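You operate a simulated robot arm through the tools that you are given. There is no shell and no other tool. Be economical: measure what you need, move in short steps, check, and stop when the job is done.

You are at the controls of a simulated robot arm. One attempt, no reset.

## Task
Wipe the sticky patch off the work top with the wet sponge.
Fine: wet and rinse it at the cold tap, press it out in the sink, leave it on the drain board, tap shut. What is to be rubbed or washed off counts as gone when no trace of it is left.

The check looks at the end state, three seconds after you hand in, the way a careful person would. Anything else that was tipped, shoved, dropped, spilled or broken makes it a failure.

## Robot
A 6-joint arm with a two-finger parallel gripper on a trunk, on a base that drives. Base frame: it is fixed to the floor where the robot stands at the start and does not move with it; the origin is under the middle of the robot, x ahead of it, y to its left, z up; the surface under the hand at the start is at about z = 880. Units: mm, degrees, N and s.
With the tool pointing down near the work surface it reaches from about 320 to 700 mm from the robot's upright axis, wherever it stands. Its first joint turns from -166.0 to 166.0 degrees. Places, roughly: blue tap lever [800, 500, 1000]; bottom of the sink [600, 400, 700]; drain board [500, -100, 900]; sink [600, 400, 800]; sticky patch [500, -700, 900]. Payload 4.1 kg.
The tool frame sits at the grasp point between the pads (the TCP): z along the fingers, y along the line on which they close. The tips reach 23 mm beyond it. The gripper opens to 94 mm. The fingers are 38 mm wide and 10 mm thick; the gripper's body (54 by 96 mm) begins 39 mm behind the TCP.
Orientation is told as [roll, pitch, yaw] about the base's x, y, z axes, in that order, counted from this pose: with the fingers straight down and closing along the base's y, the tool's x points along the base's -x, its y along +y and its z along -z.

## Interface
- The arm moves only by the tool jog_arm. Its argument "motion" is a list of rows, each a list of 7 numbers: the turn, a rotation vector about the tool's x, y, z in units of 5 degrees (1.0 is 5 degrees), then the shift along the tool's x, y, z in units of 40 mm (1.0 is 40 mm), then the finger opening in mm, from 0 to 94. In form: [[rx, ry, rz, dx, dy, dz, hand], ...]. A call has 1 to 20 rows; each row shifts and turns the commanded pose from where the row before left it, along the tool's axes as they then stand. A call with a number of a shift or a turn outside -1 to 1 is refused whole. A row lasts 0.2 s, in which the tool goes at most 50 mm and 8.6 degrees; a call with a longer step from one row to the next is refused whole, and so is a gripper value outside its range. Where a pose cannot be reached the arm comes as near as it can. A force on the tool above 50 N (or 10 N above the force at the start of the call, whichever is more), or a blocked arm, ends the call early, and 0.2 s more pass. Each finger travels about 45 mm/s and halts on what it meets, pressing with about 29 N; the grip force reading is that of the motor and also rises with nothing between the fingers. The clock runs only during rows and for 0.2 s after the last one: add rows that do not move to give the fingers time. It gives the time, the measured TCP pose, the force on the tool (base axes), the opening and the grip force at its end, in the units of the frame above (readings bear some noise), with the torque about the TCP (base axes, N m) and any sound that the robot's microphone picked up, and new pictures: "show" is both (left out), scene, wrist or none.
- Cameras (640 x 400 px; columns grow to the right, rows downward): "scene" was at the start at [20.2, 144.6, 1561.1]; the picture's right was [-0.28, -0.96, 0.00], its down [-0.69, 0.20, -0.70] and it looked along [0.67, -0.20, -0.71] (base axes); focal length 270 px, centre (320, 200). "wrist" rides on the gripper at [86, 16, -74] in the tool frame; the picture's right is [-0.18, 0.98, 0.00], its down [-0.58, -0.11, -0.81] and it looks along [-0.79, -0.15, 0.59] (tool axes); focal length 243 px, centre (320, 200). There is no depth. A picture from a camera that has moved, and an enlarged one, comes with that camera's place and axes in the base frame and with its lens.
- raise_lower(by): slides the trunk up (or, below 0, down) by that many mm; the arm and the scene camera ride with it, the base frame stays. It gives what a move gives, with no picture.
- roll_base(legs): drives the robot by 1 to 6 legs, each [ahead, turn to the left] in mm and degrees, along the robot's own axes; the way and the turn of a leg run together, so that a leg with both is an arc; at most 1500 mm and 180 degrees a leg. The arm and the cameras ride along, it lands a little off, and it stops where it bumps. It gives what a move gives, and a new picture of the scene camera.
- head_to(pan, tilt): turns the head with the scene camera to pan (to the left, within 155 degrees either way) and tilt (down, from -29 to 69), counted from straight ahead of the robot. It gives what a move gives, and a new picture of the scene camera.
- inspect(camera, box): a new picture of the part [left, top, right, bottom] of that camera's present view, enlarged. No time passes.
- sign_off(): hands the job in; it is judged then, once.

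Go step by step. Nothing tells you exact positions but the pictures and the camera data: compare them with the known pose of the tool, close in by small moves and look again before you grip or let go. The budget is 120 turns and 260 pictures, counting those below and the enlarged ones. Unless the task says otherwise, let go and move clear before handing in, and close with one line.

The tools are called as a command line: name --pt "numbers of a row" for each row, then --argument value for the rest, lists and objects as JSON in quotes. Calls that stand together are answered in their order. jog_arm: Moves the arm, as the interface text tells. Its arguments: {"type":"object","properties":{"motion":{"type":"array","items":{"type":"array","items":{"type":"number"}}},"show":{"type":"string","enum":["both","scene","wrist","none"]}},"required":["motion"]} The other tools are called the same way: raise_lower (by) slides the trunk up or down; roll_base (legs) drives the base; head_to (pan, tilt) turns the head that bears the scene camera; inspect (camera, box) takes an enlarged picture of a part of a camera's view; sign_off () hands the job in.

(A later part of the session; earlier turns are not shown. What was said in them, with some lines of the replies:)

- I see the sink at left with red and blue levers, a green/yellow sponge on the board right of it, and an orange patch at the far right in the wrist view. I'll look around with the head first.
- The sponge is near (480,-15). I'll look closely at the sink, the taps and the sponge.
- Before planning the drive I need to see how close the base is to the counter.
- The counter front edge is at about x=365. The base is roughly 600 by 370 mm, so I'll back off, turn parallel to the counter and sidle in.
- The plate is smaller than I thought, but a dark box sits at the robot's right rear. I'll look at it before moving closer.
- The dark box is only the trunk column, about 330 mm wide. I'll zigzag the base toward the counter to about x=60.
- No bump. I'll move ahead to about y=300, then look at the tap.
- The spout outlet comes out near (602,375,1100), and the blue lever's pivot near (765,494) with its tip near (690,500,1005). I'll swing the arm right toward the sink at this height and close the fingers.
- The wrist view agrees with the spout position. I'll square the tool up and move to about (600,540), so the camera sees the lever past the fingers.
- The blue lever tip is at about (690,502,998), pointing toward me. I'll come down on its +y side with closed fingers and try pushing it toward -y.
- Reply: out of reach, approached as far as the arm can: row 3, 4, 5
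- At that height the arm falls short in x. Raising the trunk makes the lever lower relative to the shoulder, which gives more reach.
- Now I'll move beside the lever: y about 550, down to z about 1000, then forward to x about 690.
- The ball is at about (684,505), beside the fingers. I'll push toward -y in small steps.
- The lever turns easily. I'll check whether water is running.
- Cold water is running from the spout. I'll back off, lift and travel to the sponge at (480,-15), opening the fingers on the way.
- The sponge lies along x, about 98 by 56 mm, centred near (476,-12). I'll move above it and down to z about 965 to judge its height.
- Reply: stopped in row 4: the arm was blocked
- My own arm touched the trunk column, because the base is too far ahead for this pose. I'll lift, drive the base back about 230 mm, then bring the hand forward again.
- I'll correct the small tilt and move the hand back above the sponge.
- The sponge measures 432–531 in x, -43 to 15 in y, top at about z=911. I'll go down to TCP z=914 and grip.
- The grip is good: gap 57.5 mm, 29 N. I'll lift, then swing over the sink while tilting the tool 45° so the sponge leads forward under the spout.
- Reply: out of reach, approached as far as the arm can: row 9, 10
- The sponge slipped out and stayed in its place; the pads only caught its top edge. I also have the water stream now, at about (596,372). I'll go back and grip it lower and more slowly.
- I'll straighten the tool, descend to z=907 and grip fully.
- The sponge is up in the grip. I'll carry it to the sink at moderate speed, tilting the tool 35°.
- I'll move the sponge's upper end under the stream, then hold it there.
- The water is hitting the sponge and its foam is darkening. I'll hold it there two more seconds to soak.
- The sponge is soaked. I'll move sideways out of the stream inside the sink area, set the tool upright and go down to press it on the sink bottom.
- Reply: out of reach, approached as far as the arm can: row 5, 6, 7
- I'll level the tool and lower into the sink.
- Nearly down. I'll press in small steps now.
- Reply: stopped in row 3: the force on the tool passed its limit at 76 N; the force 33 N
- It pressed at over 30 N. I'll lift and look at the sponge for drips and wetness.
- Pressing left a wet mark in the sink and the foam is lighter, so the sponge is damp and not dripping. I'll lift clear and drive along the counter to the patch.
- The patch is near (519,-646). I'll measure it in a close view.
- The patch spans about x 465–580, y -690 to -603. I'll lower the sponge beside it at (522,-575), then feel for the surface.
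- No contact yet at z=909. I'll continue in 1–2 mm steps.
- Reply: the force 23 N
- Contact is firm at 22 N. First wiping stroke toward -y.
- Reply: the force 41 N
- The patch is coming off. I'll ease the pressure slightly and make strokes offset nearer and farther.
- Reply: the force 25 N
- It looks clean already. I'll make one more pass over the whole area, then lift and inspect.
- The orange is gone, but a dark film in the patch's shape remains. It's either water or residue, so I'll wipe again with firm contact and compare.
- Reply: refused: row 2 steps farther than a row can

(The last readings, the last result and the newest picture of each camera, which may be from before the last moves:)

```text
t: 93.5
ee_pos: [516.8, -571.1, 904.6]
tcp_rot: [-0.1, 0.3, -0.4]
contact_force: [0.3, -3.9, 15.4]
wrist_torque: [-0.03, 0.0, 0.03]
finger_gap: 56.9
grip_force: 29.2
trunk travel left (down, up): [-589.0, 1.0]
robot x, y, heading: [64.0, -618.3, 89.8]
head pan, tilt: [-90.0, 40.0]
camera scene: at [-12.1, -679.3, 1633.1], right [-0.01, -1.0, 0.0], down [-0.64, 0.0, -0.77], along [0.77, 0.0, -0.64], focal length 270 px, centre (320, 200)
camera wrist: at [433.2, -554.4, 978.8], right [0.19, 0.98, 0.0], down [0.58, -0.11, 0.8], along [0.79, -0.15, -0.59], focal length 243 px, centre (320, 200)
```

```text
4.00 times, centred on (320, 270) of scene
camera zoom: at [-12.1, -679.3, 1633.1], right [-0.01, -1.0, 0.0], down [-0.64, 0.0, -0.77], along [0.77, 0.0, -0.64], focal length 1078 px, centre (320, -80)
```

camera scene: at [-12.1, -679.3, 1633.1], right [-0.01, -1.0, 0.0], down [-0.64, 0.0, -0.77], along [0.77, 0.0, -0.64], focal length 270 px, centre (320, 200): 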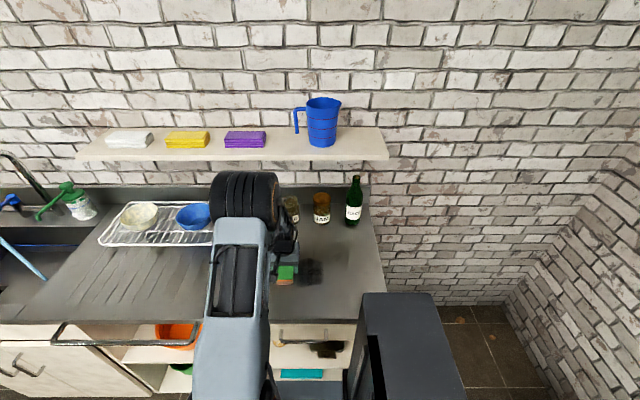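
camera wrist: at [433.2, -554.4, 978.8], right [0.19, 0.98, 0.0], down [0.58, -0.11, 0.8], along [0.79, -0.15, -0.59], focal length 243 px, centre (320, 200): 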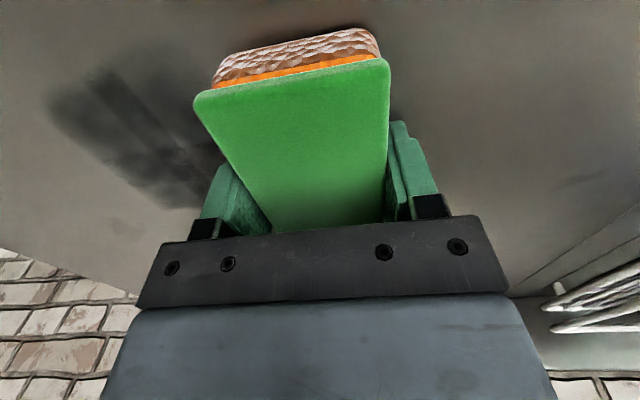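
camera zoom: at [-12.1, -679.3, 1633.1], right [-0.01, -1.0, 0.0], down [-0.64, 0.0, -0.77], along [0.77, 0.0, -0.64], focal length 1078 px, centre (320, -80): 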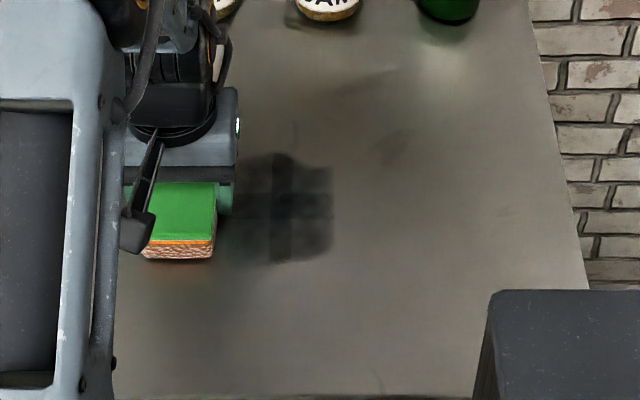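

It's fading somewhat. More strokes, with x offsets.

jog_arm --pt "0 0 0 -0.3 0 0.01 0" --pt "0 0 0 -0.3 -0.3 0 0" --pt "0 0 0 0 -0.5 0 0" --pt "0 0 0 0 -0.5 0 0" --pt "0 0 0 0 -0.5 0 0" --pt "0 0 0 0 -0.5 0 0" --pt "0 0 0 0 -0.5 0 0" --pt "0 0 0 0 -0.5 0 0" --pt "0 0 0 0.4 0 0 0" --pt "0 0 0 0.4 0 0 0" --pt "0 0 0 0.4 0 0 0" --pt "0 0 0 0 0.5 0 0" --pt "0 0 0 0 0.5 0 0" --pt "0 0 0 0 0.5 0 0" --pt "0 0 0 0 0.5 0 0" --pt "0 0 0 0 0.5 0 0" --pt "0 0 0 0 0.5 0 0" --pt "0 0 0 -0.6 0.3 0 0" --show "none"

inspect --camera "scene" --box '[240, 220, 400, 320]'

```text
t: 97.3
ee_pos: [515.7, -567.4, 903.4]
tcp_rot: [0.0, 0.4, -0.3]
contact_force: [-3.8, 0.6, 15.7]
wrist_torque: [0.04, -0.37, -0.01]
finger_gap: 57.0
grip_force: 28.7
trunk travel left (down, up): [-589.0, 1.0]
robot x, y, heading: [68.4, -621.7, 89.9]
head pan, tilt: [-90.0, 40.0]
```

```text
4.00 times, centred on (320, 270) of scene
camera zoom: at [-13.1, -678.9, 1632.8], right [0.0, -1.0, 0.0], down [-0.64, 0.0, -0.77], along [0.77, 0.0, -0.64], focal length 1078 px, centre (320, -80)
```

zoom: 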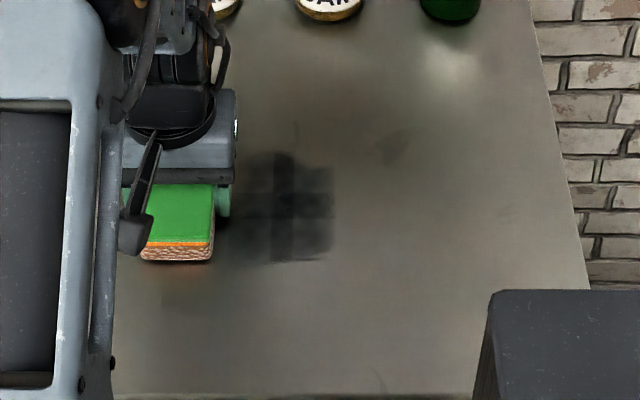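

The dark film isn't changing with more rubbing. I'll take the sponge to rinse and press it again; by the time I'm back, water would have dried, and a rinsed sponge can take any residue.

jog_arm --pt "0 0 0 0 0 -0.3 0" --pt "0 0 0 0 0 -0.8 0" --pt "0 0 0 0 0.3 -0.9 0" --pt "0 0 0 0.2 0.6 -0.7 0" --pt "0 0 0 0.2 0.6 0 0" --pt "0 0 0 0 0.6 0 0" --show "none"

inspect --camera "scene" --box '[240, 220, 400, 320]'

roll_base --legs '[[765, 0.2]]'

```text
t: 98.7
ee_pos: [503.0, -485.1, 1011.5]
tcp_rot: [-0.1, 0.1, -0.4]
contact_force: [-0.5, 0.5, 0.0]
wrist_torque: [-0.01, -0.02, 0.02]
finger_gap: 57.0
grip_force: 29.4
trunk travel left (down, up): [-589.0, 1.0]
robot x, y, heading: [70.5, -621.9, 89.7]
head pan, tilt: [-90.0, 40.0]
```

```text
4.00 times, centred on (320, 270) of scene
camera zoom: at [-10.7, -678.3, 1633.2], right [0.0, -1.0, 0.0], down [-0.64, 0.0, -0.77], along [0.77, 0.0, -0.64], focal length 1078 px, centre (320, -80)
```

zoom: 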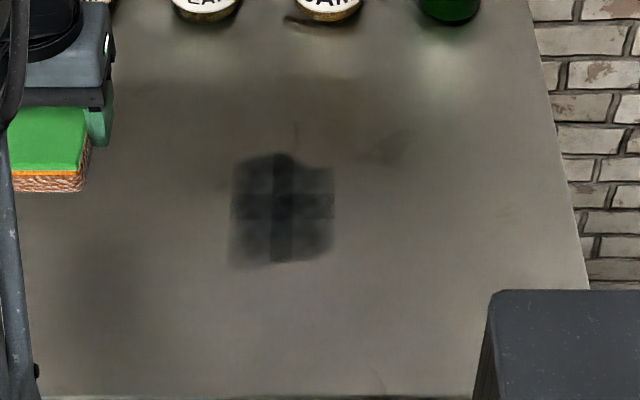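

```text
t: 102.8
ee_pos: [507.5, 278.3, 1011.2]
tcp_rot: [-0.1, 0.2, -0.5]
contact_force: [0.3, -0.2, -0.6]
wrist_torque: [0.01, 0.01, 0.01]
finger_gap: 56.8
grip_force: 29.2
trunk travel left (down, up): [-589.0, 1.0]
robot x, y, heading: [73.7, 147.1, 89.7]
head pan, tilt: [-90.0, 40.0]
camera scene: at [-6.4, 87.4, 1633.2], right [-0.01, -1.0, 0.0], down [-0.64, 0.0, -0.77], along [0.77, -0.01, -0.64], focal length 270 px, centre (320, 200)
```

scene: 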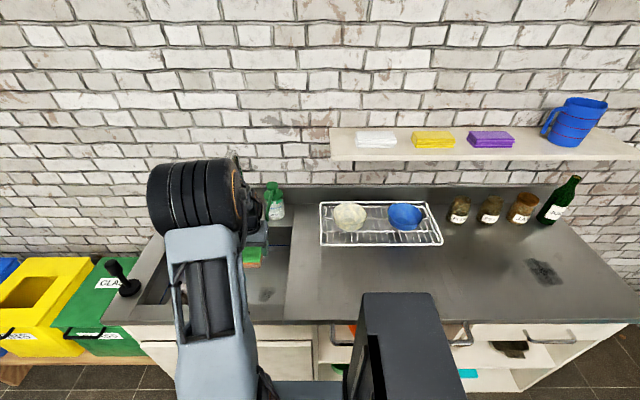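

The press mark in the sink has the same dark wet look, so the film is probably water. I'll rinse the sponge under the stream again.

jog_arm --pt "0 0 -0.1 0.2 0.6 0 0" --pt "0 -1 0 0 0.6 0 0" --pt "0 -1 0 0 0.6 0 0" --pt "0 -1 0 0 0.52 0 0" --pt "0 -1 0 0 0 0 0" --pt "0 -1 0 0 0 0 0" --pt "0 -1 0 0 0 0 0" --pt "0 -1 0 0 0 0 0" --pt "0 0 0 -0.12 0 0.68 0" --pt "0 0 0 -0.12 0 0.68 0" --pt "0 0 0 -0.12 0 0.68 0" --pt "0 0 0 -0.12 0 0.68 0" --pt "0 0 0 0 0 0 0" --pt "0 0 0 0 0 0 0" --pt "0 0 0 0 0 0 0" --pt "0 0 0 0 0 0 0" --pt "0 0 0 0 0 0 0"

```text
t: 106.5
ee_pos: [579.0, 372.0, 932.7]
tcp_rot: [-0.1, -34.9, 0.1]
contact_force: [-1.0, 0.0, 1.1]
wrist_torque: [0.02, 0.01, 0.03]
finger_gap: 56.9
grip_force: 28.7
trunk travel left (down, up): [-589.0, 1.0]
robot x, y, heading: [72.9, 150.5, 89.5]
head pan, tilt: [-90.0, 40.0]
camera scene: at [-6.4, 87.1, 1633.2], right [-0.01, -1.0, 0.0], down [-0.64, 0.0, -0.77], along [0.77, -0.01, -0.64], focal length 270 px, centre (320, 200)
camera wrist: at [465.9, 388.2, 944.8], right [0.15, 0.98, 0.1], down [0.02, -0.11, 0.99], along [0.99, -0.15, -0.03], focal length 243 px, centre (320, 200)
```

scene: 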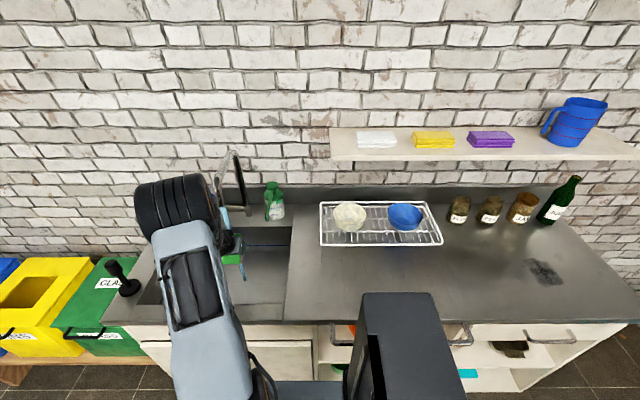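
wrist: 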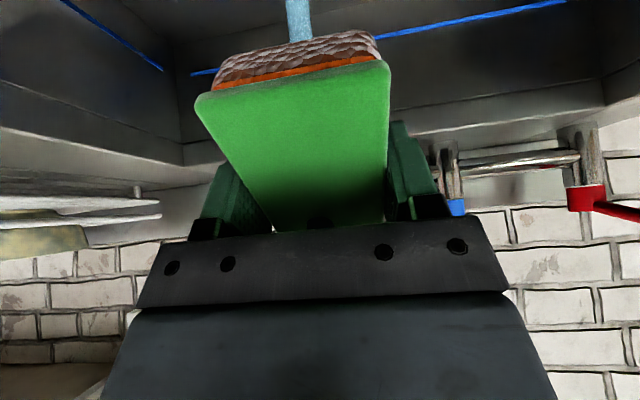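

Rinse two seconds more, then move out of the stream and set upright.

jog_arm --pt "0 0 0 0 0 0 0" --pt "0 0 0 0 0 0 0" --pt "0 0 0 0 0 0 0" --pt "0 0 0 0 0 0 0" --pt "0 0 0 0 0 0 0" --pt "0 0 0 0 0 0 0" --pt "0 0 0 0 0 0 0" --pt "0 0 0 0 0 0 0" --pt "0 0 0 0 -0.75 0 0" --pt "0 0 0 0 -0.75 0 0" --pt "0 0 0 0 -0.8 0 0" --pt "0 1 0 0 0 -0.2 0" --pt "0 1 0 0 0 -0.2 0" --pt "0 1 0 0 0 -0.2 0" --pt "0 1 0 0 0 -0.2 0" --pt "0 1 0 0 0 0 0" --pt "0 1 0 0 0 0 0" --pt "0 1 0 0 0 0 0"

inspect --camera "scene" --box '[440, 220, 640, 345]'

```text
t: 110.2
ee_pos: [569.7, 273.6, 950.9]
tcp_rot: [-2.0, -7.0, -0.8]
contact_force: [0.0, -0.5, -1.0]
wrist_torque: [0.02, 0.03, -0.01]
finger_gap: 57.0
grip_force: 29.1
out of reach, approached as far as the arm can: row 13, 14
trunk travel left (down, up): [-589.0, 1.0]
robot x, y, heading: [72.8, 147.7, 89.4]
head pan, tilt: [-90.0, 40.0]
camera scene: at [-6.2, 87.1, 1633.2], right [-0.01, -1.0, 0.0], down [-0.64, 0.0, -0.77], along [0.77, -0.01, -0.64], focal length 270 px, centre (320, 200)
camera wrist: at [476.8, 292.3, 1014.2], right [0.2, 0.98, -0.01], down [0.48, -0.09, 0.87], along [0.85, -0.18, -0.49], focal length 243 px, centre (320, 200)
```

scene: 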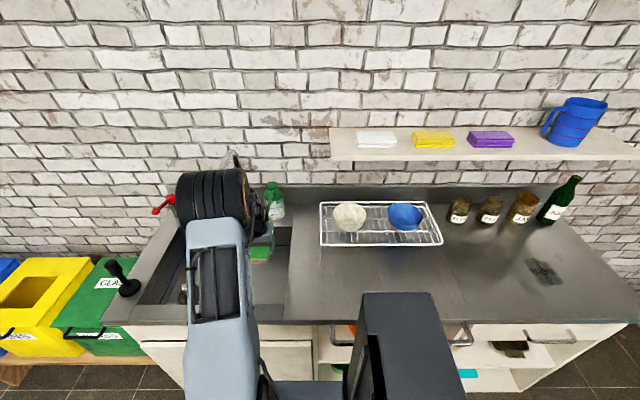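
wrist: 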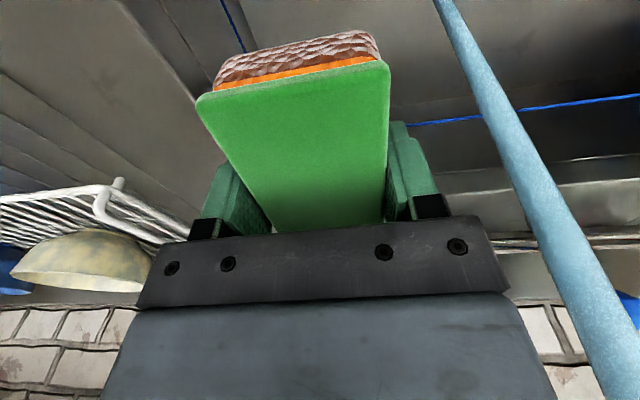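

```text
3.20 times, centred on (540, 282) of scene
camera zoom: at [-6.2, 87.1, 1633.2], right [-0.01, -1.0, 0.0], down [-0.64, 0.0, -0.77], along [0.77, -0.01, -0.64], focal length 863 px, centre (-384, -64)
```

zoom: 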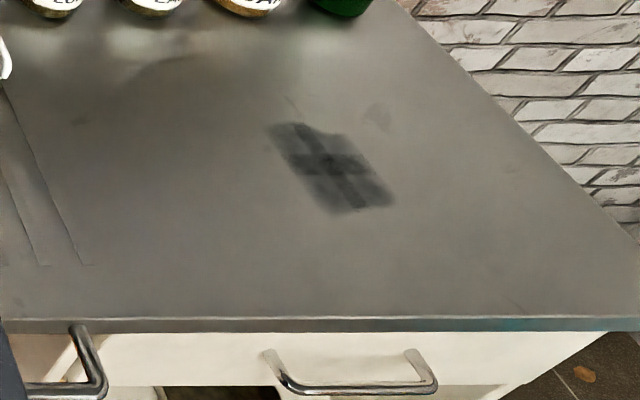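

I'll level the tool and press the sponge out on the sink bottom again.

jog_arm --pt "-0.4 1 -0.16 0.3 0 0 0" --pt "0 0.4 0 0.2 0.2 0.5 0" --pt "0 0 0 0 0 0.9 0" --pt "0 0 0 0 0 0.9 0" --pt "0 0 0 0 0 0.9 0" --pt "0 0 0 0 0 0.9 0" --pt "0 0 0 0 0 0.4 0" --pt "0 0 0 0 0 0.15 0" --pt "0 0 0 0 0 0.1 0" --pt "0 0 0 0 0 0.1 0" --pt "0 0 0 0 0 0.1 0" --pt "0 0 0 0 0 0.1 0" --show "wrist"

```text
t: 112.9
ee_pos: [552.6, 281.7, 754.5]
tcp_rot: [0.0, -0.4, 0.0]
contact_force: [-7.4, -1.4, 29.4]
wrist_torque: [0.0, 0.6, -0.02]
finger_gap: 57.2
grip_force: 29.3
trunk travel left (down, up): [-589.0, 1.0]
robot x, y, heading: [72.7, 147.1, 89.5]
head pan, tilt: [-90.0, 40.0]
stopped in row 12: the force on the tool passed its limit at 56 N (the readings are from after the stop); the commanded pose is now the measured one
camera wrist: at [466.5, 297.1, 828.0], right [0.19, 0.98, 0.0], down [0.58, -0.11, 0.81], along [0.8, -0.15, -0.59], focal length 243 px, centre (320, 200)
```

wrist: 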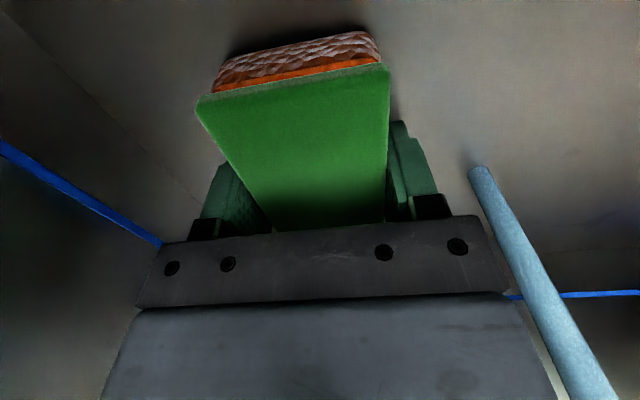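

Pressed at about 30–56 N. I'll hold a moment, then lift, inspect and go back to the patch.

jog_arm --pt "0 0 0 0 0 0 0" --pt "0 0 0 0 0 0 0" --pt "0 0 0 0 0 0 0" --pt "0 0 0 0 0 0 0" --pt "0 0 0 0 0 -0.5 0" --pt "0 0 0 0 0 -0.9 0" --pt "0 0 0 0 0 -0.9 0" --pt "0 0 0 0 0 -0.9 0" --pt "0 0 0 0.3 0 -0.9 0" --pt "0 0 0 0.4 0 -0.9 0" --pt "0 0 0 0.4 0 -0.9 0" --pt "0 0 0 0.3 0 -0.7 0" --show "wrist"

roll_base --legs '[[-760, 0.5]]'

inspect --camera "scene" --box '[240, 220, 400, 320]'

```text
t: 115.5
ee_pos: [494.4, 280.4, 1015.3]
tcp_rot: [0.0, -0.2, -0.2]
contact_force: [-0.4, 0.5, -0.4]
wrist_torque: [0.0, 0.02, -0.03]
finger_gap: 57.2
grip_force: 28.9
trunk travel left (down, up): [-589.0, 1.0]
robot x, y, heading: [72.9, 147.8, 89.7]
head pan, tilt: [-90.0, 40.0]
camera wrist: at [409.6, 297.3, 1090.1], right [0.19, 0.98, 0.0], down [0.58, -0.11, 0.81], along [0.79, -0.15, -0.59], focal length 243 px, centre (320, 200)
```

wrist: 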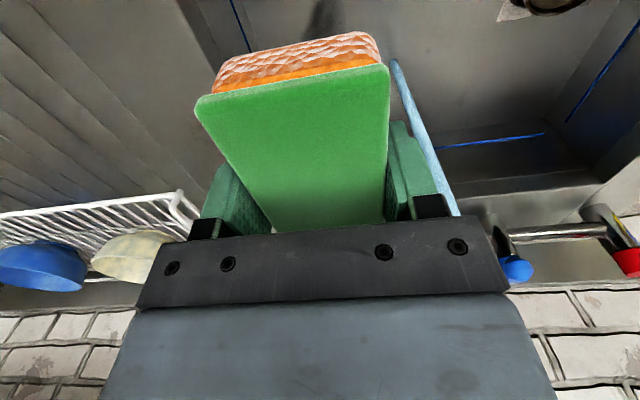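

```text
t: 119.5
ee_pos: [493.8, -465.6, 1015.5]
tcp_rot: [0.0, -0.1, 0.6]
contact_force: [0.9, -0.3, 0.1]
wrist_torque: [-0.01, -0.01, -0.04]
finger_gap: 57.1
grip_force: 28.9
trunk travel left (down, up): [-589.0, 1.0]
robot x, y, heading: [69.3, -607.1, 90.3]
head pan, tilt: [-90.0, 40.0]
camera scene: at [-6.2, -665.0, 1633.1], right [0.0, -1.0, 0.0], down [-0.64, 0.0, -0.77], along [0.77, 0.0, -0.64], focal length 270 px, centre (320, 200)
```

scene: 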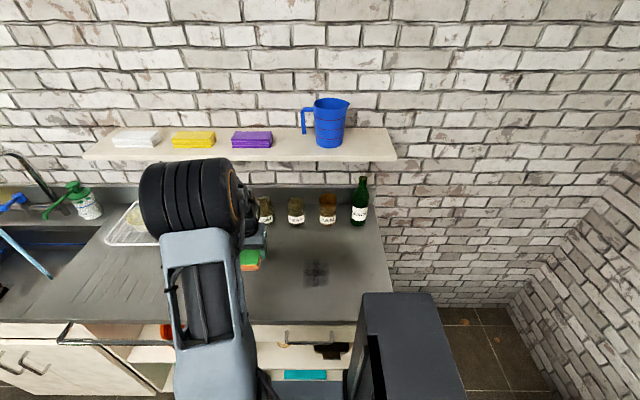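

```text
4.00 times, centred on (320, 270) of scene
camera zoom: at [-6.2, -665.0, 1633.1], right [0.0, -1.0, 0.0], down [-0.64, 0.0, -0.77], along [0.77, 0.0, -0.64], focal length 1078 px, centre (320, -80)
```

zoom: 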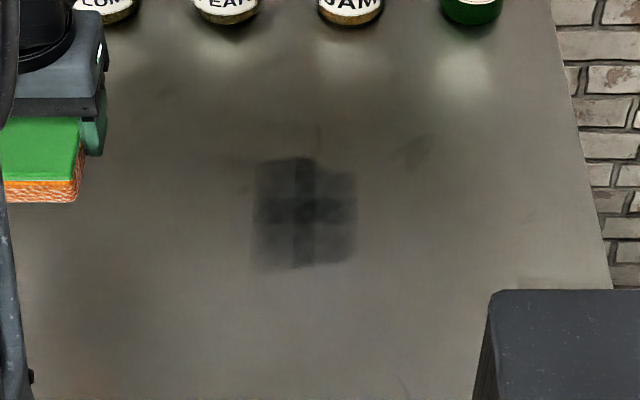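

The film has faded clearly since last time, so it's water drying off. I'll take a close look with the wrist camera for any orange residue.

jog_arm --pt "0 0 0 0.6 -0.7 0 0" --pt "0 0 0 0.6 -0.7 0 0" --pt "0 0 0 0 -0.7 0 0" --show "none"

inspect --camera "wrist" --box '[0, 0, 320, 200]'

```text
t: 120.3
ee_pos: [445.7, -550.2, 1014.1]
tcp_rot: [-0.1, -0.1, 0.5]
contact_force: [-0.2, 0.4, 0.2]
wrist_torque: [0.02, 0.0, 0.01]
finger_gap: 57.0
grip_force: 29.2
trunk travel left (down, up): [-589.0, 1.0]
robot x, y, heading: [73.0, -603.4, 90.4]
head pan, tilt: [-90.0, 40.0]
```

```text
2.00 times, centred on (160, 100) of wrist
camera zoom: at [360.1, -535.1, 1089.0], right [0.17, 0.98, 0.0], down [0.58, -0.1, 0.81], along [0.8, -0.14, -0.59], focal length 485 px, centre (640, 400)
```

zoom: 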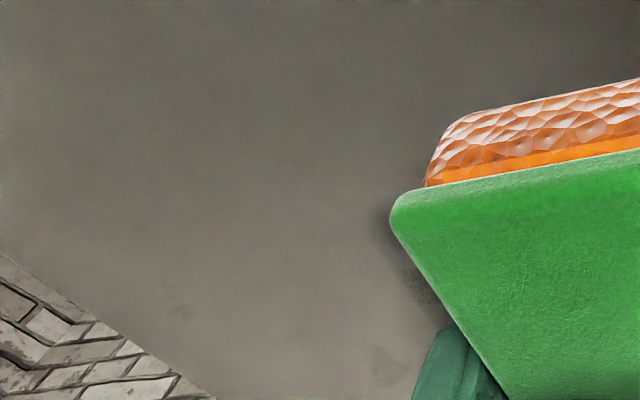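

jog_arm --pt "0 0 0 0 0.9 0 0" --pt "0 0 0 0 0.9 0 0" --pt "0 0 0 -0.5 0.6 0 0" --show "none"

inspect --camera "wrist" --box '[40, 50, 240, 175]'

```text
t: 121.1
ee_pos: [467.3, -450.7, 1012.8]
tcp_rot: [-0.1, -0.1, 0.5]
contact_force: [-0.4, -0.4, -0.1]
wrist_torque: [-0.03, -0.01, 0.01]
finger_gap: 57.0
grip_force: 28.7
trunk travel left (down, up): [-589.0, 1.0]
robot x, y, heading: [71.9, -604.3, 90.2]
head pan, tilt: [-90.0, 40.0]
```

```text
3.20 times, centred on (140, 112) of wrist
camera zoom: at [381.7, -437.0, 1088.6], right [0.18, 0.98, 0.0], down [0.58, -0.1, 0.81], along [0.8, -0.14, -0.59], focal length 776 px, centre (896, 480)
```

zoom: 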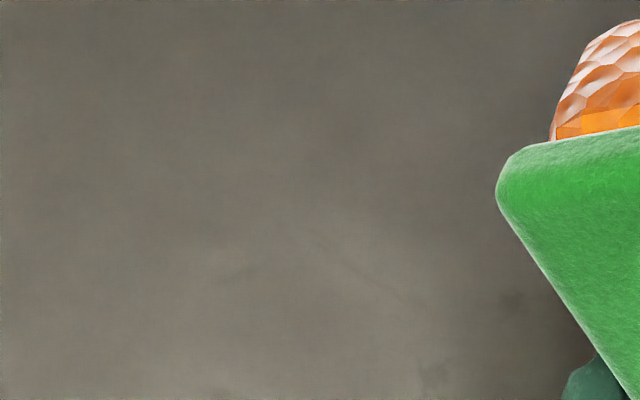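

No patch or film is visible where it should be. I'll confirm with the scene camera.

inspect --camera "scene" --box '[240, 220, 400, 320]'

inspect --camera "wrist" --box '[0, 0, 640, 400]'

```text
4.00 times, centred on (320, 270) of scene
camera zoom: at [-5.9, -664.4, 1633.2], right [0.01, -1.0, 0.0], down [-0.64, 0.0, -0.77], along [0.77, 0.0, -0.64], focal length 1078 px, centre (320, -80)
```

zoom: 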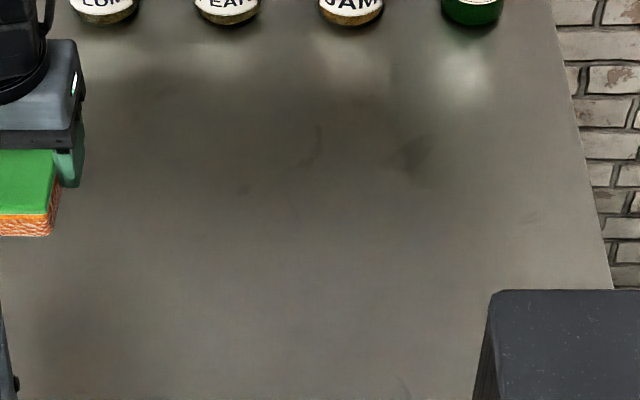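

```text
1.00 times, centred on (320, 200) of wrist (not enlarged: the box is as wide or as high as the picture)
camera zoom: at [381.7, -437.0, 1088.6], right [0.18, 0.98, 0.0], down [0.58, -0.1, 0.81], along [0.8, -0.14, -0.59], focal length 243 px, centre (320, 200)
```

zoom: 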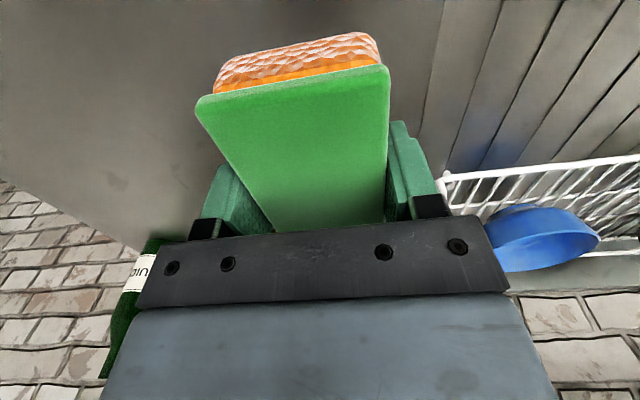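

The worktop is dry and clean with no trace, and the sponge has already been rinsed and pressed. I'll take the sponge back to the drain board.

roll_base --legs '[[420, -0.2]]'

inspect --camera "wrist" --box '[0, 0, 640, 400]'

```text
t: 123.7
ee_pos: [464.8, -36.9, 1015.1]
tcp_rot: [-0.2, 0.0, 0.5]
contact_force: [0.7, -0.2, 0.0]
wrist_torque: [-0.03, -0.04, 0.02]
finger_gap: 57.2
grip_force: 29.0
trunk travel left (down, up): [-589.0, 1.0]
robot x, y, heading: [70.9, -188.3, 90.2]
head pan, tilt: [-90.0, 40.0]
camera scene: at [-8.3, -248.5, 1633.2], right [0.01, -1.0, 0.0], down [-0.64, 0.0, -0.77], along [0.77, 0.0, -0.64], focal length 270 px, centre (320, 200)
```

scene: 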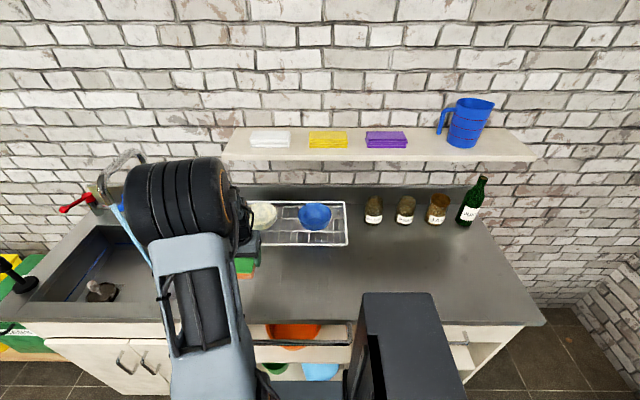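

```text
1.00 times, centred on (320, 200) of wrist (not enlarged: the box is as wide or as high as the picture)
camera zoom: at [379.3, -21.5, 1088.6], right [0.17, 0.98, 0.0], down [0.58, -0.1, 0.81], along [0.8, -0.14, -0.59], focal length 243 px, centre (320, 200)
```

zoom: 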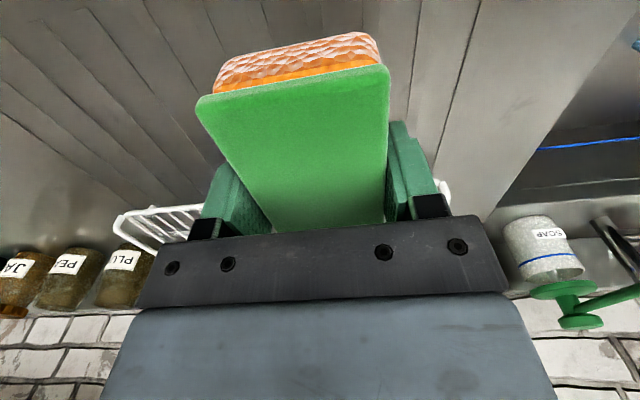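

I'm over the grooved drain board. Lowering to just above contact.

jog_arm --pt "0 0 0 -0.2 -0.3 0.8 0" --pt "0 0 0 0 0 0.8 0" --pt "0 0 0 0 0 0.6 0" --pt "0 0 0 0 0 0.3 0" --pt "0 0 0 0 0 0.1 0" --show "none"

jog_arm --pt "0 0 0 0 0 0.05 0" --pt "0 0 0 0 0 0.05 0" --show "none"

```text
t: 124.9
ee_pos: [473.3, -48.9, 910.8]
tcp_rot: [-0.1, -0.1, 0.4]
contact_force: [-0.4, -0.4, -0.3]
wrist_torque: [-0.01, 0.01, 0.03]
finger_gap: 56.9
grip_force: 29.6
trunk travel left (down, up): [-589.0, 1.0]
robot x, y, heading: [66.1, -188.9, 90.2]
head pan, tilt: [-90.0, 40.0]
```

```text
t: 125.5
ee_pos: [472.8, -48.9, 906.2]
tcp_rot: [-0.1, -0.1, 0.6]
contact_force: [-0.3, 0.5, -1.0]
wrist_torque: [0.04, 0.01, 0.01]
finger_gap: 57.3
grip_force: 28.6
trunk travel left (down, up): [-589.0, 1.0]
robot x, y, heading: [73.3, -193.7, 90.5]
head pan, tilt: [-90.0, 40.0]
```

jog_arm --pt "0 0 0 0 0 0.04 0" --pt "0 0 0 0 0 0.03 0" --show "none"

```text
t: 126.1
ee_pos: [472.2, -49.5, 904.1]
tcp_rot: [-0.1, 0.0, 0.4]
contact_force: [-1.0, 0.8, 0.7]
wrist_torque: [-0.03, -0.05, -0.04]
finger_gap: 57.2
grip_force: 29.3
trunk travel left (down, up): [-589.0, 1.0]
robot x, y, heading: [68.5, -185.8, 90.3]
head pan, tilt: [-90.0, 40.0]
```

Just touching. I'll release and lift away.

jog_arm --pt "0 0 0 0 0 0 65" --pt "0 0 0 0 0 0 80" --pt "0 0 0 0 0 0 92" --pt "0 0 0 0 0 0 92" --pt "0 0 0 0 0 0 92" --pt "0 0 0 0 0 -0.5 92" --pt "0 0 0 0 0 -1 92" --pt "0 0 0 0 0 -1 92" --pt "0 0 0 0 0 -1 92"

```text
t: 128.1
ee_pos: [469.5, -50.5, 1042.3]
tcp_rot: [-0.2, -0.1, 0.5]
contact_force: [0.1, -1.1, -0.3]
wrist_torque: [-0.03, -0.03, -0.01]
finger_gap: 92.1
grip_force: 0.0
trunk travel left (down, up): [-589.0, 1.0]
robot x, y, heading: [72.2, -190.8, 90.0]
head pan, tilt: [-90.0, 40.0]
camera scene: at [-8.9, -249.2, 1633.1], right [0.01, -1.0, 0.0], down [-0.64, 0.0, -0.77], along [0.77, 0.0, -0.64], focal length 270 px, centre (320, 200)
camera wrist: at [383.9, -35.5, 1117.5], right [0.17, 0.98, 0.0], down [0.58, -0.1, 0.81], along [0.79, -0.14, -0.59], focal length 243 px, centre (320, 200)
```

scene: 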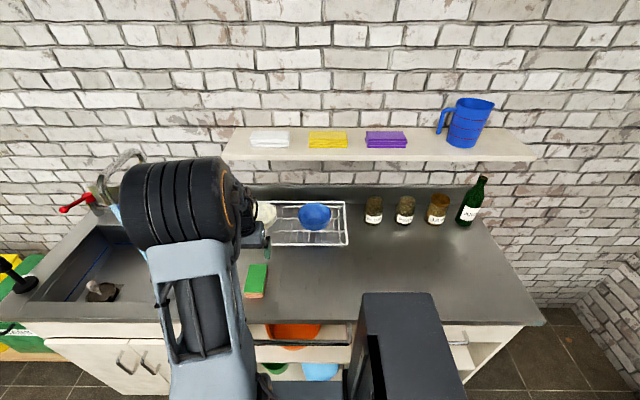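
wrist: 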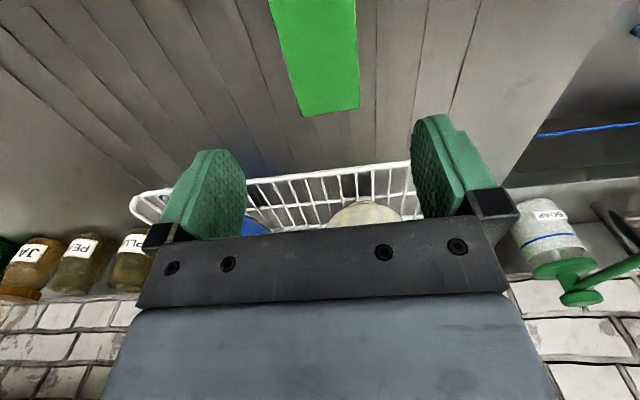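

The sponge lies flat on the drain board. Now I'll drive to the tap to shut it.

roll_base --legs '[[565, 0]]'

inspect --camera "wrist" --box '[0, 0, 640, 400]'

```text
t: 131.3
ee_pos: [463.7, 510.5, 1042.3]
tcp_rot: [-0.2, 0.0, 0.9]
contact_force: [-0.9, 0.4, -0.4]
wrist_torque: [-0.04, 0.0, 0.01]
finger_gap: 91.9
grip_force: 0.0
trunk travel left (down, up): [-589.0, 1.0]
robot x, y, heading: [67.0, 367.5, 90.6]
head pan, tilt: [-90.0, 40.0]
camera scene: at [-12.8, 309.2, 1633.2], right [0.01, -1.0, 0.0], down [-0.64, -0.01, -0.77], along [0.77, 0.01, -0.64], focal length 270 px, centre (320, 200)
```

scene: 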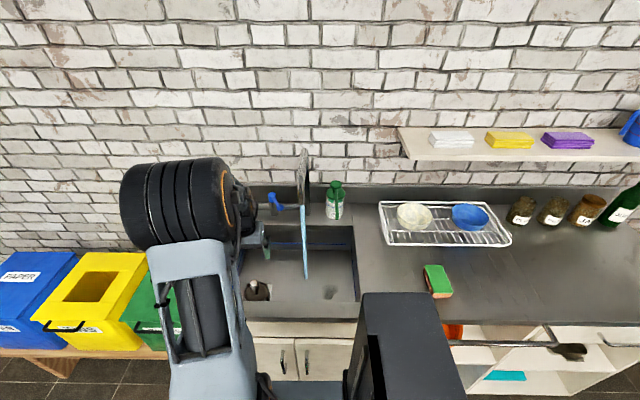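

```text
1.00 times, centred on (320, 200) of wrist (not enlarged: the box is as wide or as high as the picture)
camera zoom: at [378.5, 525.7, 1117.0], right [0.17, 0.99, 0.0], down [0.58, -0.1, 0.81], along [0.8, -0.14, -0.59], focal length 243 px, centre (320, 200)
```

zoom: 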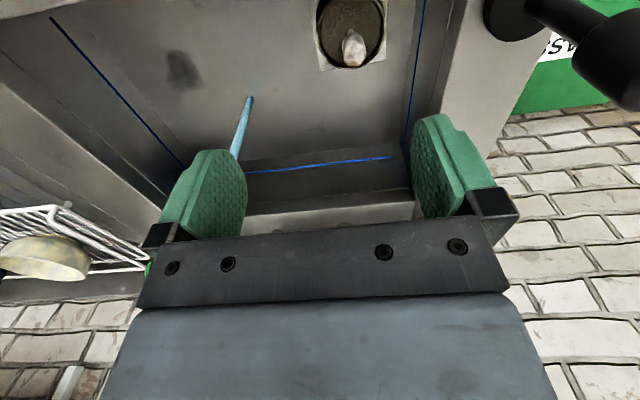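

inspect --camera "scene" --box '[230, 140, 390, 240]'

```text
4.00 times, centred on (310, 190) of scene
camera zoom: at [-12.8, 309.2, 1633.2], right [0.01, -1.0, 0.0], down [-0.64, -0.01, -0.77], along [0.77, 0.01, -0.64], focal length 1078 px, centre (360, 240)
```

zoom: 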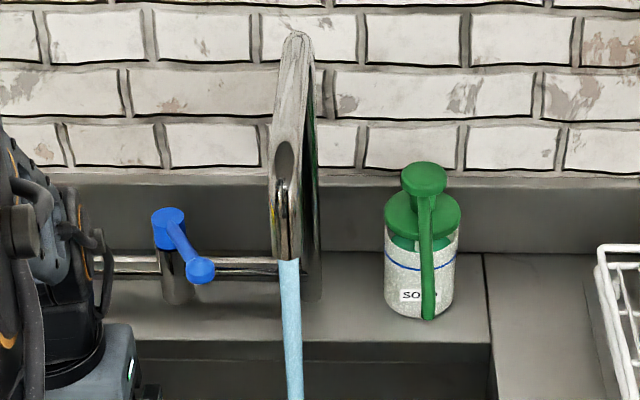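

The lever ball is now at about (703,460,1000), turned roughly 30°. I'll slide the open fingers in around it and push it back toward +y.

jog_arm --pt "0 0 0.18 0 -0.45 0.5 84" --pt "0 0 0 0 -0.4 0.5 84" --pt "0 0 0 -0.95 0 0 84" --pt "0 0 0 -0.95 0 0 84" --pt "0 0 0 -0.95 0 0 84" --pt "0 0 0 -0.95 0 0 84" --pt "0 0 0 -0.9 0 0 84"

inspect --camera "scene" --box '[230, 140, 390, 240]'

```text
t: 132.9
ee_pos: [652.5, 476.1, 1004.2]
tcp_rot: [-0.1, -0.1, 0.1]
contact_force: [-0.2, -1.0, 0.2]
wrist_torque: [0.01, 0.06, 0.01]
finger_gap: 84.0
grip_force: 0.0
trunk travel left (down, up): [-589.0, 1.0]
robot x, y, heading: [65.2, 371.2, 90.7]
head pan, tilt: [-90.0, 40.0]
camera scene: at [-12.0, 308.8, 1633.2], right [0.01, -1.0, 0.0], down [-0.64, -0.01, -0.77], along [0.77, 0.01, -0.64], focal length 270 px, centre (320, 200)
camera wrist: at [567.9, 491.9, 1078.6], right [0.18, 0.98, 0.0], down [0.58, -0.11, 0.81], along [0.79, -0.15, -0.59], focal length 243 px, centre (320, 200)
```

scene: 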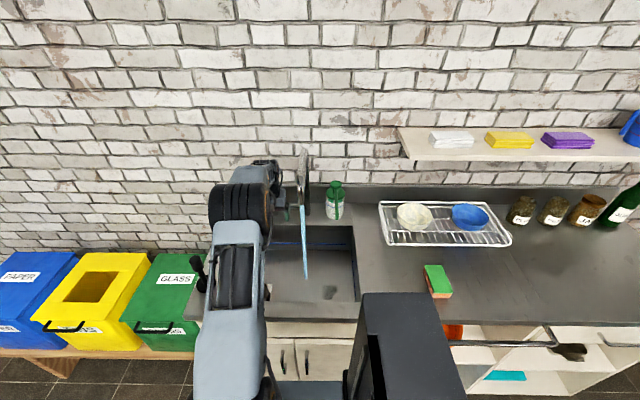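
wrist: 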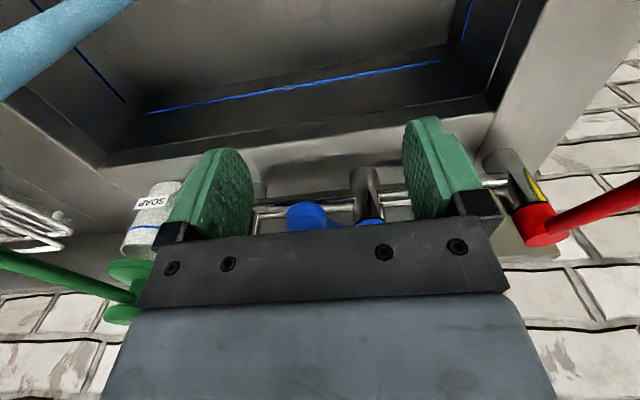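

```text
4.00 times, centred on (310, 190) of scene
camera zoom: at [-12.0, 308.8, 1633.2], right [0.01, -1.0, 0.0], down [-0.64, -0.01, -0.77], along [0.77, 0.01, -0.64], focal length 1078 px, centre (360, 240)
```

zoom: 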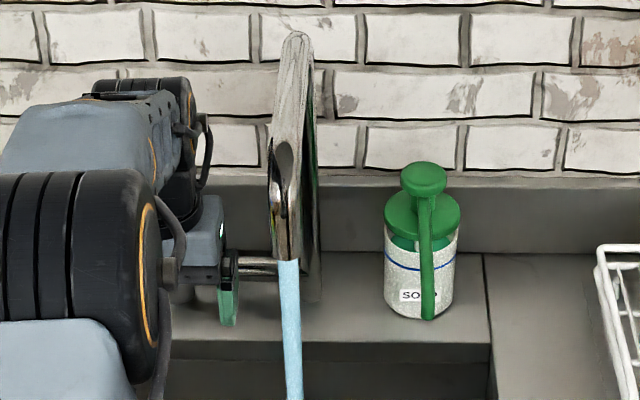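

The ball is between the fingers. I'll go 45 mm further in.

jog_arm --pt "0 0 0 -0.6 0 0 84" --pt "0 0 0 -0.55 0 0 84"

```text
t: 133.5
ee_pos: [698.1, 476.5, 1002.2]
tcp_rot: [0.0, -0.1, 0.0]
contact_force: [0.1, -0.4, -0.7]
wrist_torque: [-0.01, -0.03, -0.04]
finger_gap: 84.0
grip_force: 0.0
trunk travel left (down, up): [-589.0, 1.0]
robot x, y, heading: [65.3, 367.9, 90.7]
head pan, tilt: [-90.0, 40.0]
camera scene: at [-11.9, 308.9, 1633.2], right [0.01, -1.0, 0.0], down [-0.64, -0.01, -0.77], along [0.77, 0.01, -0.64], focal length 270 px, centre (320, 200)
camera wrist: at [613.0, 493.3, 1078.2], right [0.18, 0.98, 0.0], down [0.58, -0.11, 0.81], along [0.79, -0.15, -0.59], focal length 243 px, centre (320, 200)
```

scene: 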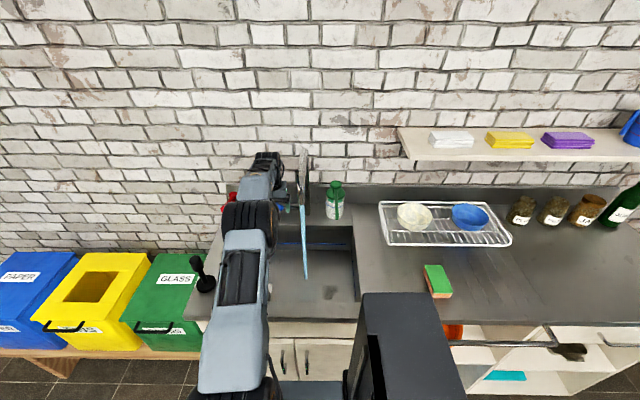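
wrist: 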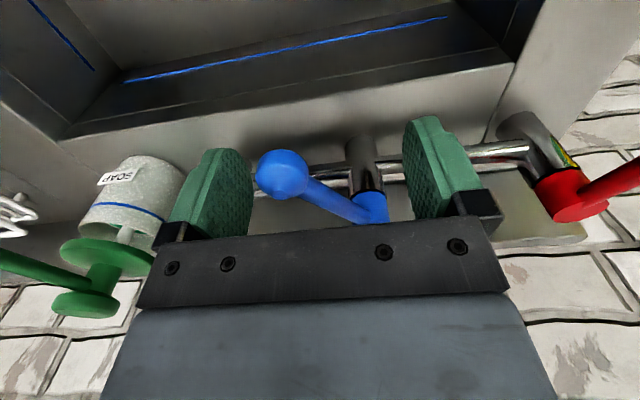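

Pushing the lever toward +y in small steps.

jog_arm --pt "0 0 0 0 0.35 0 84" --pt "0 0 0 0 0.35 0 84" --pt "0 0 0 0 0.3 0 84" --pt "0 0 0 0 0.25 0 84" --pt "0 0 0 0 0.15 0 84"

```text
t: 134.7
ee_pos: [697.9, 532.6, 1004.0]
tcp_rot: [0.0, -0.1, 0.0]
contact_force: [0.3, -0.7, -0.3]
wrist_torque: [-0.03, 0.0, 0.03]
finger_gap: 84.1
grip_force: 0.2
trunk travel left (down, up): [-589.0, 1.0]
robot x, y, heading: [62.8, 370.4, 90.8]
head pan, tilt: [-90.0, 40.0]
camera scene: at [-12.7, 308.9, 1633.2], right [0.01, -1.0, 0.0], down [-0.64, -0.01, -0.77], along [0.77, 0.01, -0.64], focal length 270 px, centre (320, 200)
camera wrist: at [612.1, 548.4, 1077.8], right [0.18, 0.98, 0.0], down [0.58, -0.11, 0.81], along [0.79, -0.15, -0.59], focal length 243 px, centre (320, 200)
```

scene: 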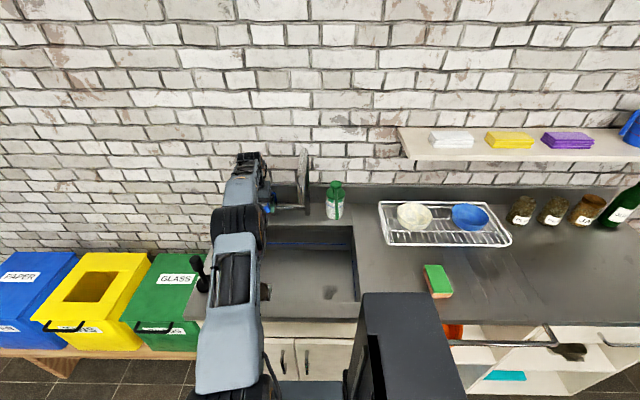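
wrist: 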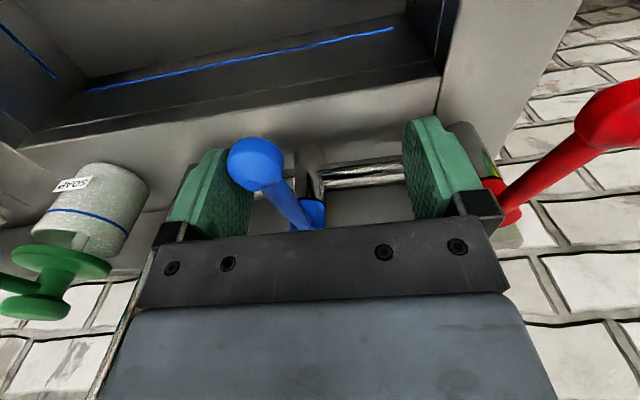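

The stream has stopped. I'll nudge a few more millimetres to feel the closed stop and check for a dribble.

jog_arm --pt "0 0 0 0 0.1 0 84" --pt "0 0 0 0 0.1 0 84" --show "wrist"

inspect --camera "scene" --box '[230, 140, 390, 240]'

```text
t: 135.3
ee_pos: [698.7, 537.7, 1001.9]
tcp_rot: [-0.1, 0.0, 0.0]
contact_force: [-1.7, -16.7, 0.0]
wrist_torque: [-0.13, 0.18, 0.06]
finger_gap: 91.2
grip_force: 8.2
trunk travel left (down, up): [-589.0, 1.0]
robot x, y, heading: [65.8, 366.3, 90.7]
head pan, tilt: [-90.0, 40.0]
camera wrist: at [612.2, 553.6, 1077.9], right [0.18, 0.98, 0.0], down [0.58, -0.11, 0.81], along [0.79, -0.15, -0.59], focal length 243 px, centre (320, 200)
```

wrist: 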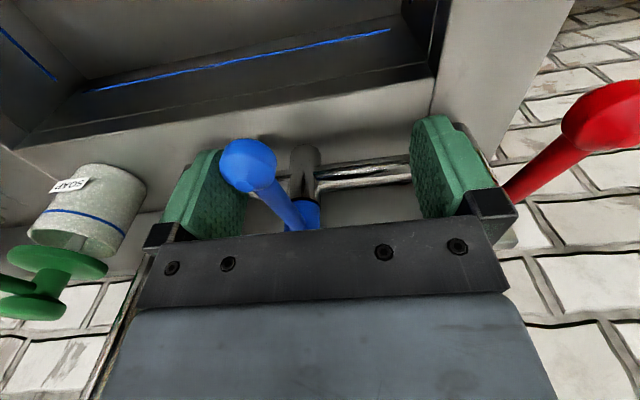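

```text
4.00 times, centred on (310, 190) of scene
camera zoom: at [-13.2, 306.4, 1633.0], right [0.01, -1.0, 0.0], down [-0.64, 0.0, -0.77], along [0.77, 0.01, -0.64], focal length 1078 px, centre (360, 240)
```

zoom: 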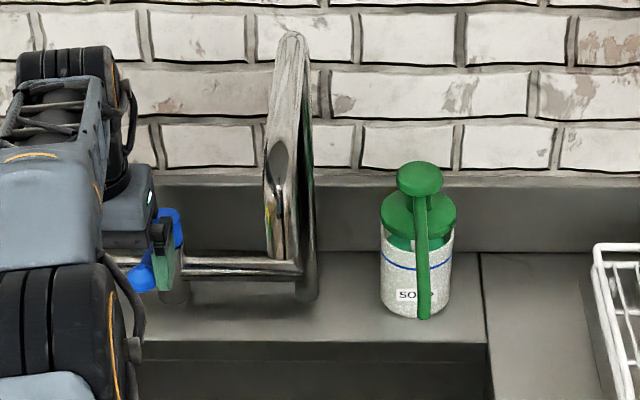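

The lever is against its closed stop and the tap is shut. I'll ease off, withdraw straight back and check everything.

jog_arm --pt "0 0 0 0 -0.35 0 90" --pt "0 0 0 0.7 0 0 90" --pt "0 0 0 1 0 0 90" --pt "0 0 0 1 0 0 90" --pt "0 0 0 1 0 0 90" --pt "0 0 0 1 0 -0.5 90" --pt "0 0 0 0.5 0 -0.9 90" --pt "0 0 0 0 0 -1 90"

inspect --camera "scene" --box '[230, 140, 390, 240]'

inspect --camera "scene" --box '[380, 180, 640, 342]'

```text
t: 137.1
ee_pos: [489.3, 527.2, 1100.5]
tcp_rot: [-0.1, -0.1, 0.0]
contact_force: [-0.1, -0.1, -0.5]
wrist_torque: [0.04, 0.0, -0.01]
finger_gap: 90.2
grip_force: 0.1
trunk travel left (down, up): [-589.0, 1.0]
robot x, y, heading: [66.9, 367.0, 90.4]
head pan, tilt: [-90.0, 40.0]
camera scene: at [-13.0, 308.7, 1633.1], right [0.01, -1.0, 0.0], down [-0.64, -0.01, -0.77], along [0.77, 0.01, -0.64], focal length 270 px, centre (320, 200)
camera wrist: at [404.1, 542.5, 1174.1], right [0.18, 0.98, 0.0], down [0.58, -0.11, 0.81], along [0.79, -0.15, -0.59], focal length 243 px, centre (320, 200)
```

scene: 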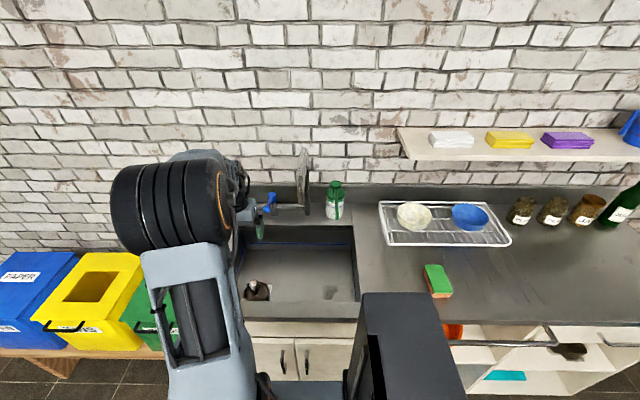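
wrist: 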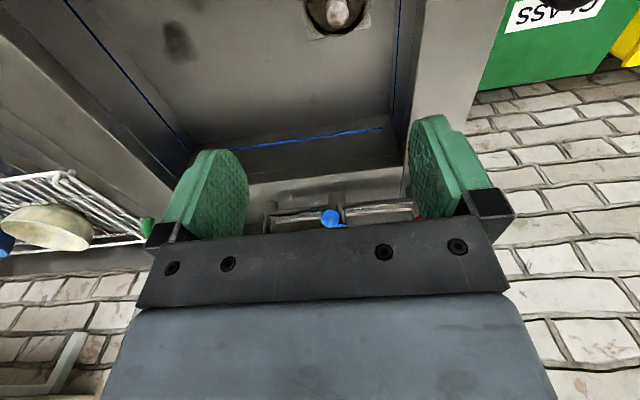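

```text
4.00 times, centred on (310, 190) of scene
camera zoom: at [-13.0, 308.7, 1633.1], right [0.01, -1.0, 0.0], down [-0.64, -0.01, -0.77], along [0.77, 0.01, -0.64], focal length 1078 px, centre (360, 240)
```

zoom: 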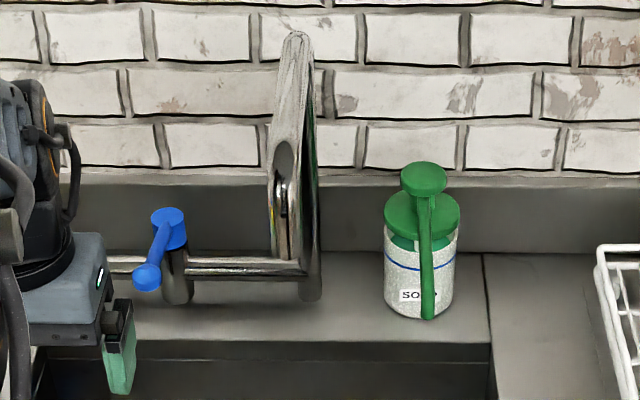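

```text
2.46 times, centred on (510, 261) of scene
camera zoom: at [-13.0, 308.7, 1633.1], right [0.01, -1.0, 0.0], down [-0.64, -0.01, -0.77], along [0.77, 0.01, -0.64], focal length 664 px, centre (-148, 50)
```

zoom: 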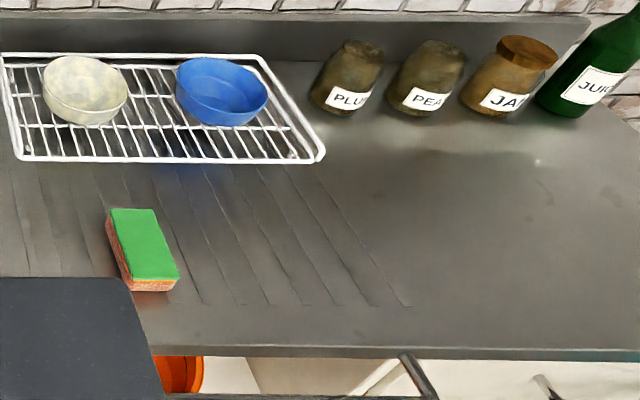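

The tap is shut with no stream, the worktop is clean, the sponge rests on the drain board, and nothing else has moved. Handing in.

sign_off

```text
The job is handed in.
```

The sticky patch is wiped off with no trace visible, the sponge is rinsed, pressed out and lying on the drain board, and the cold tap is shut.
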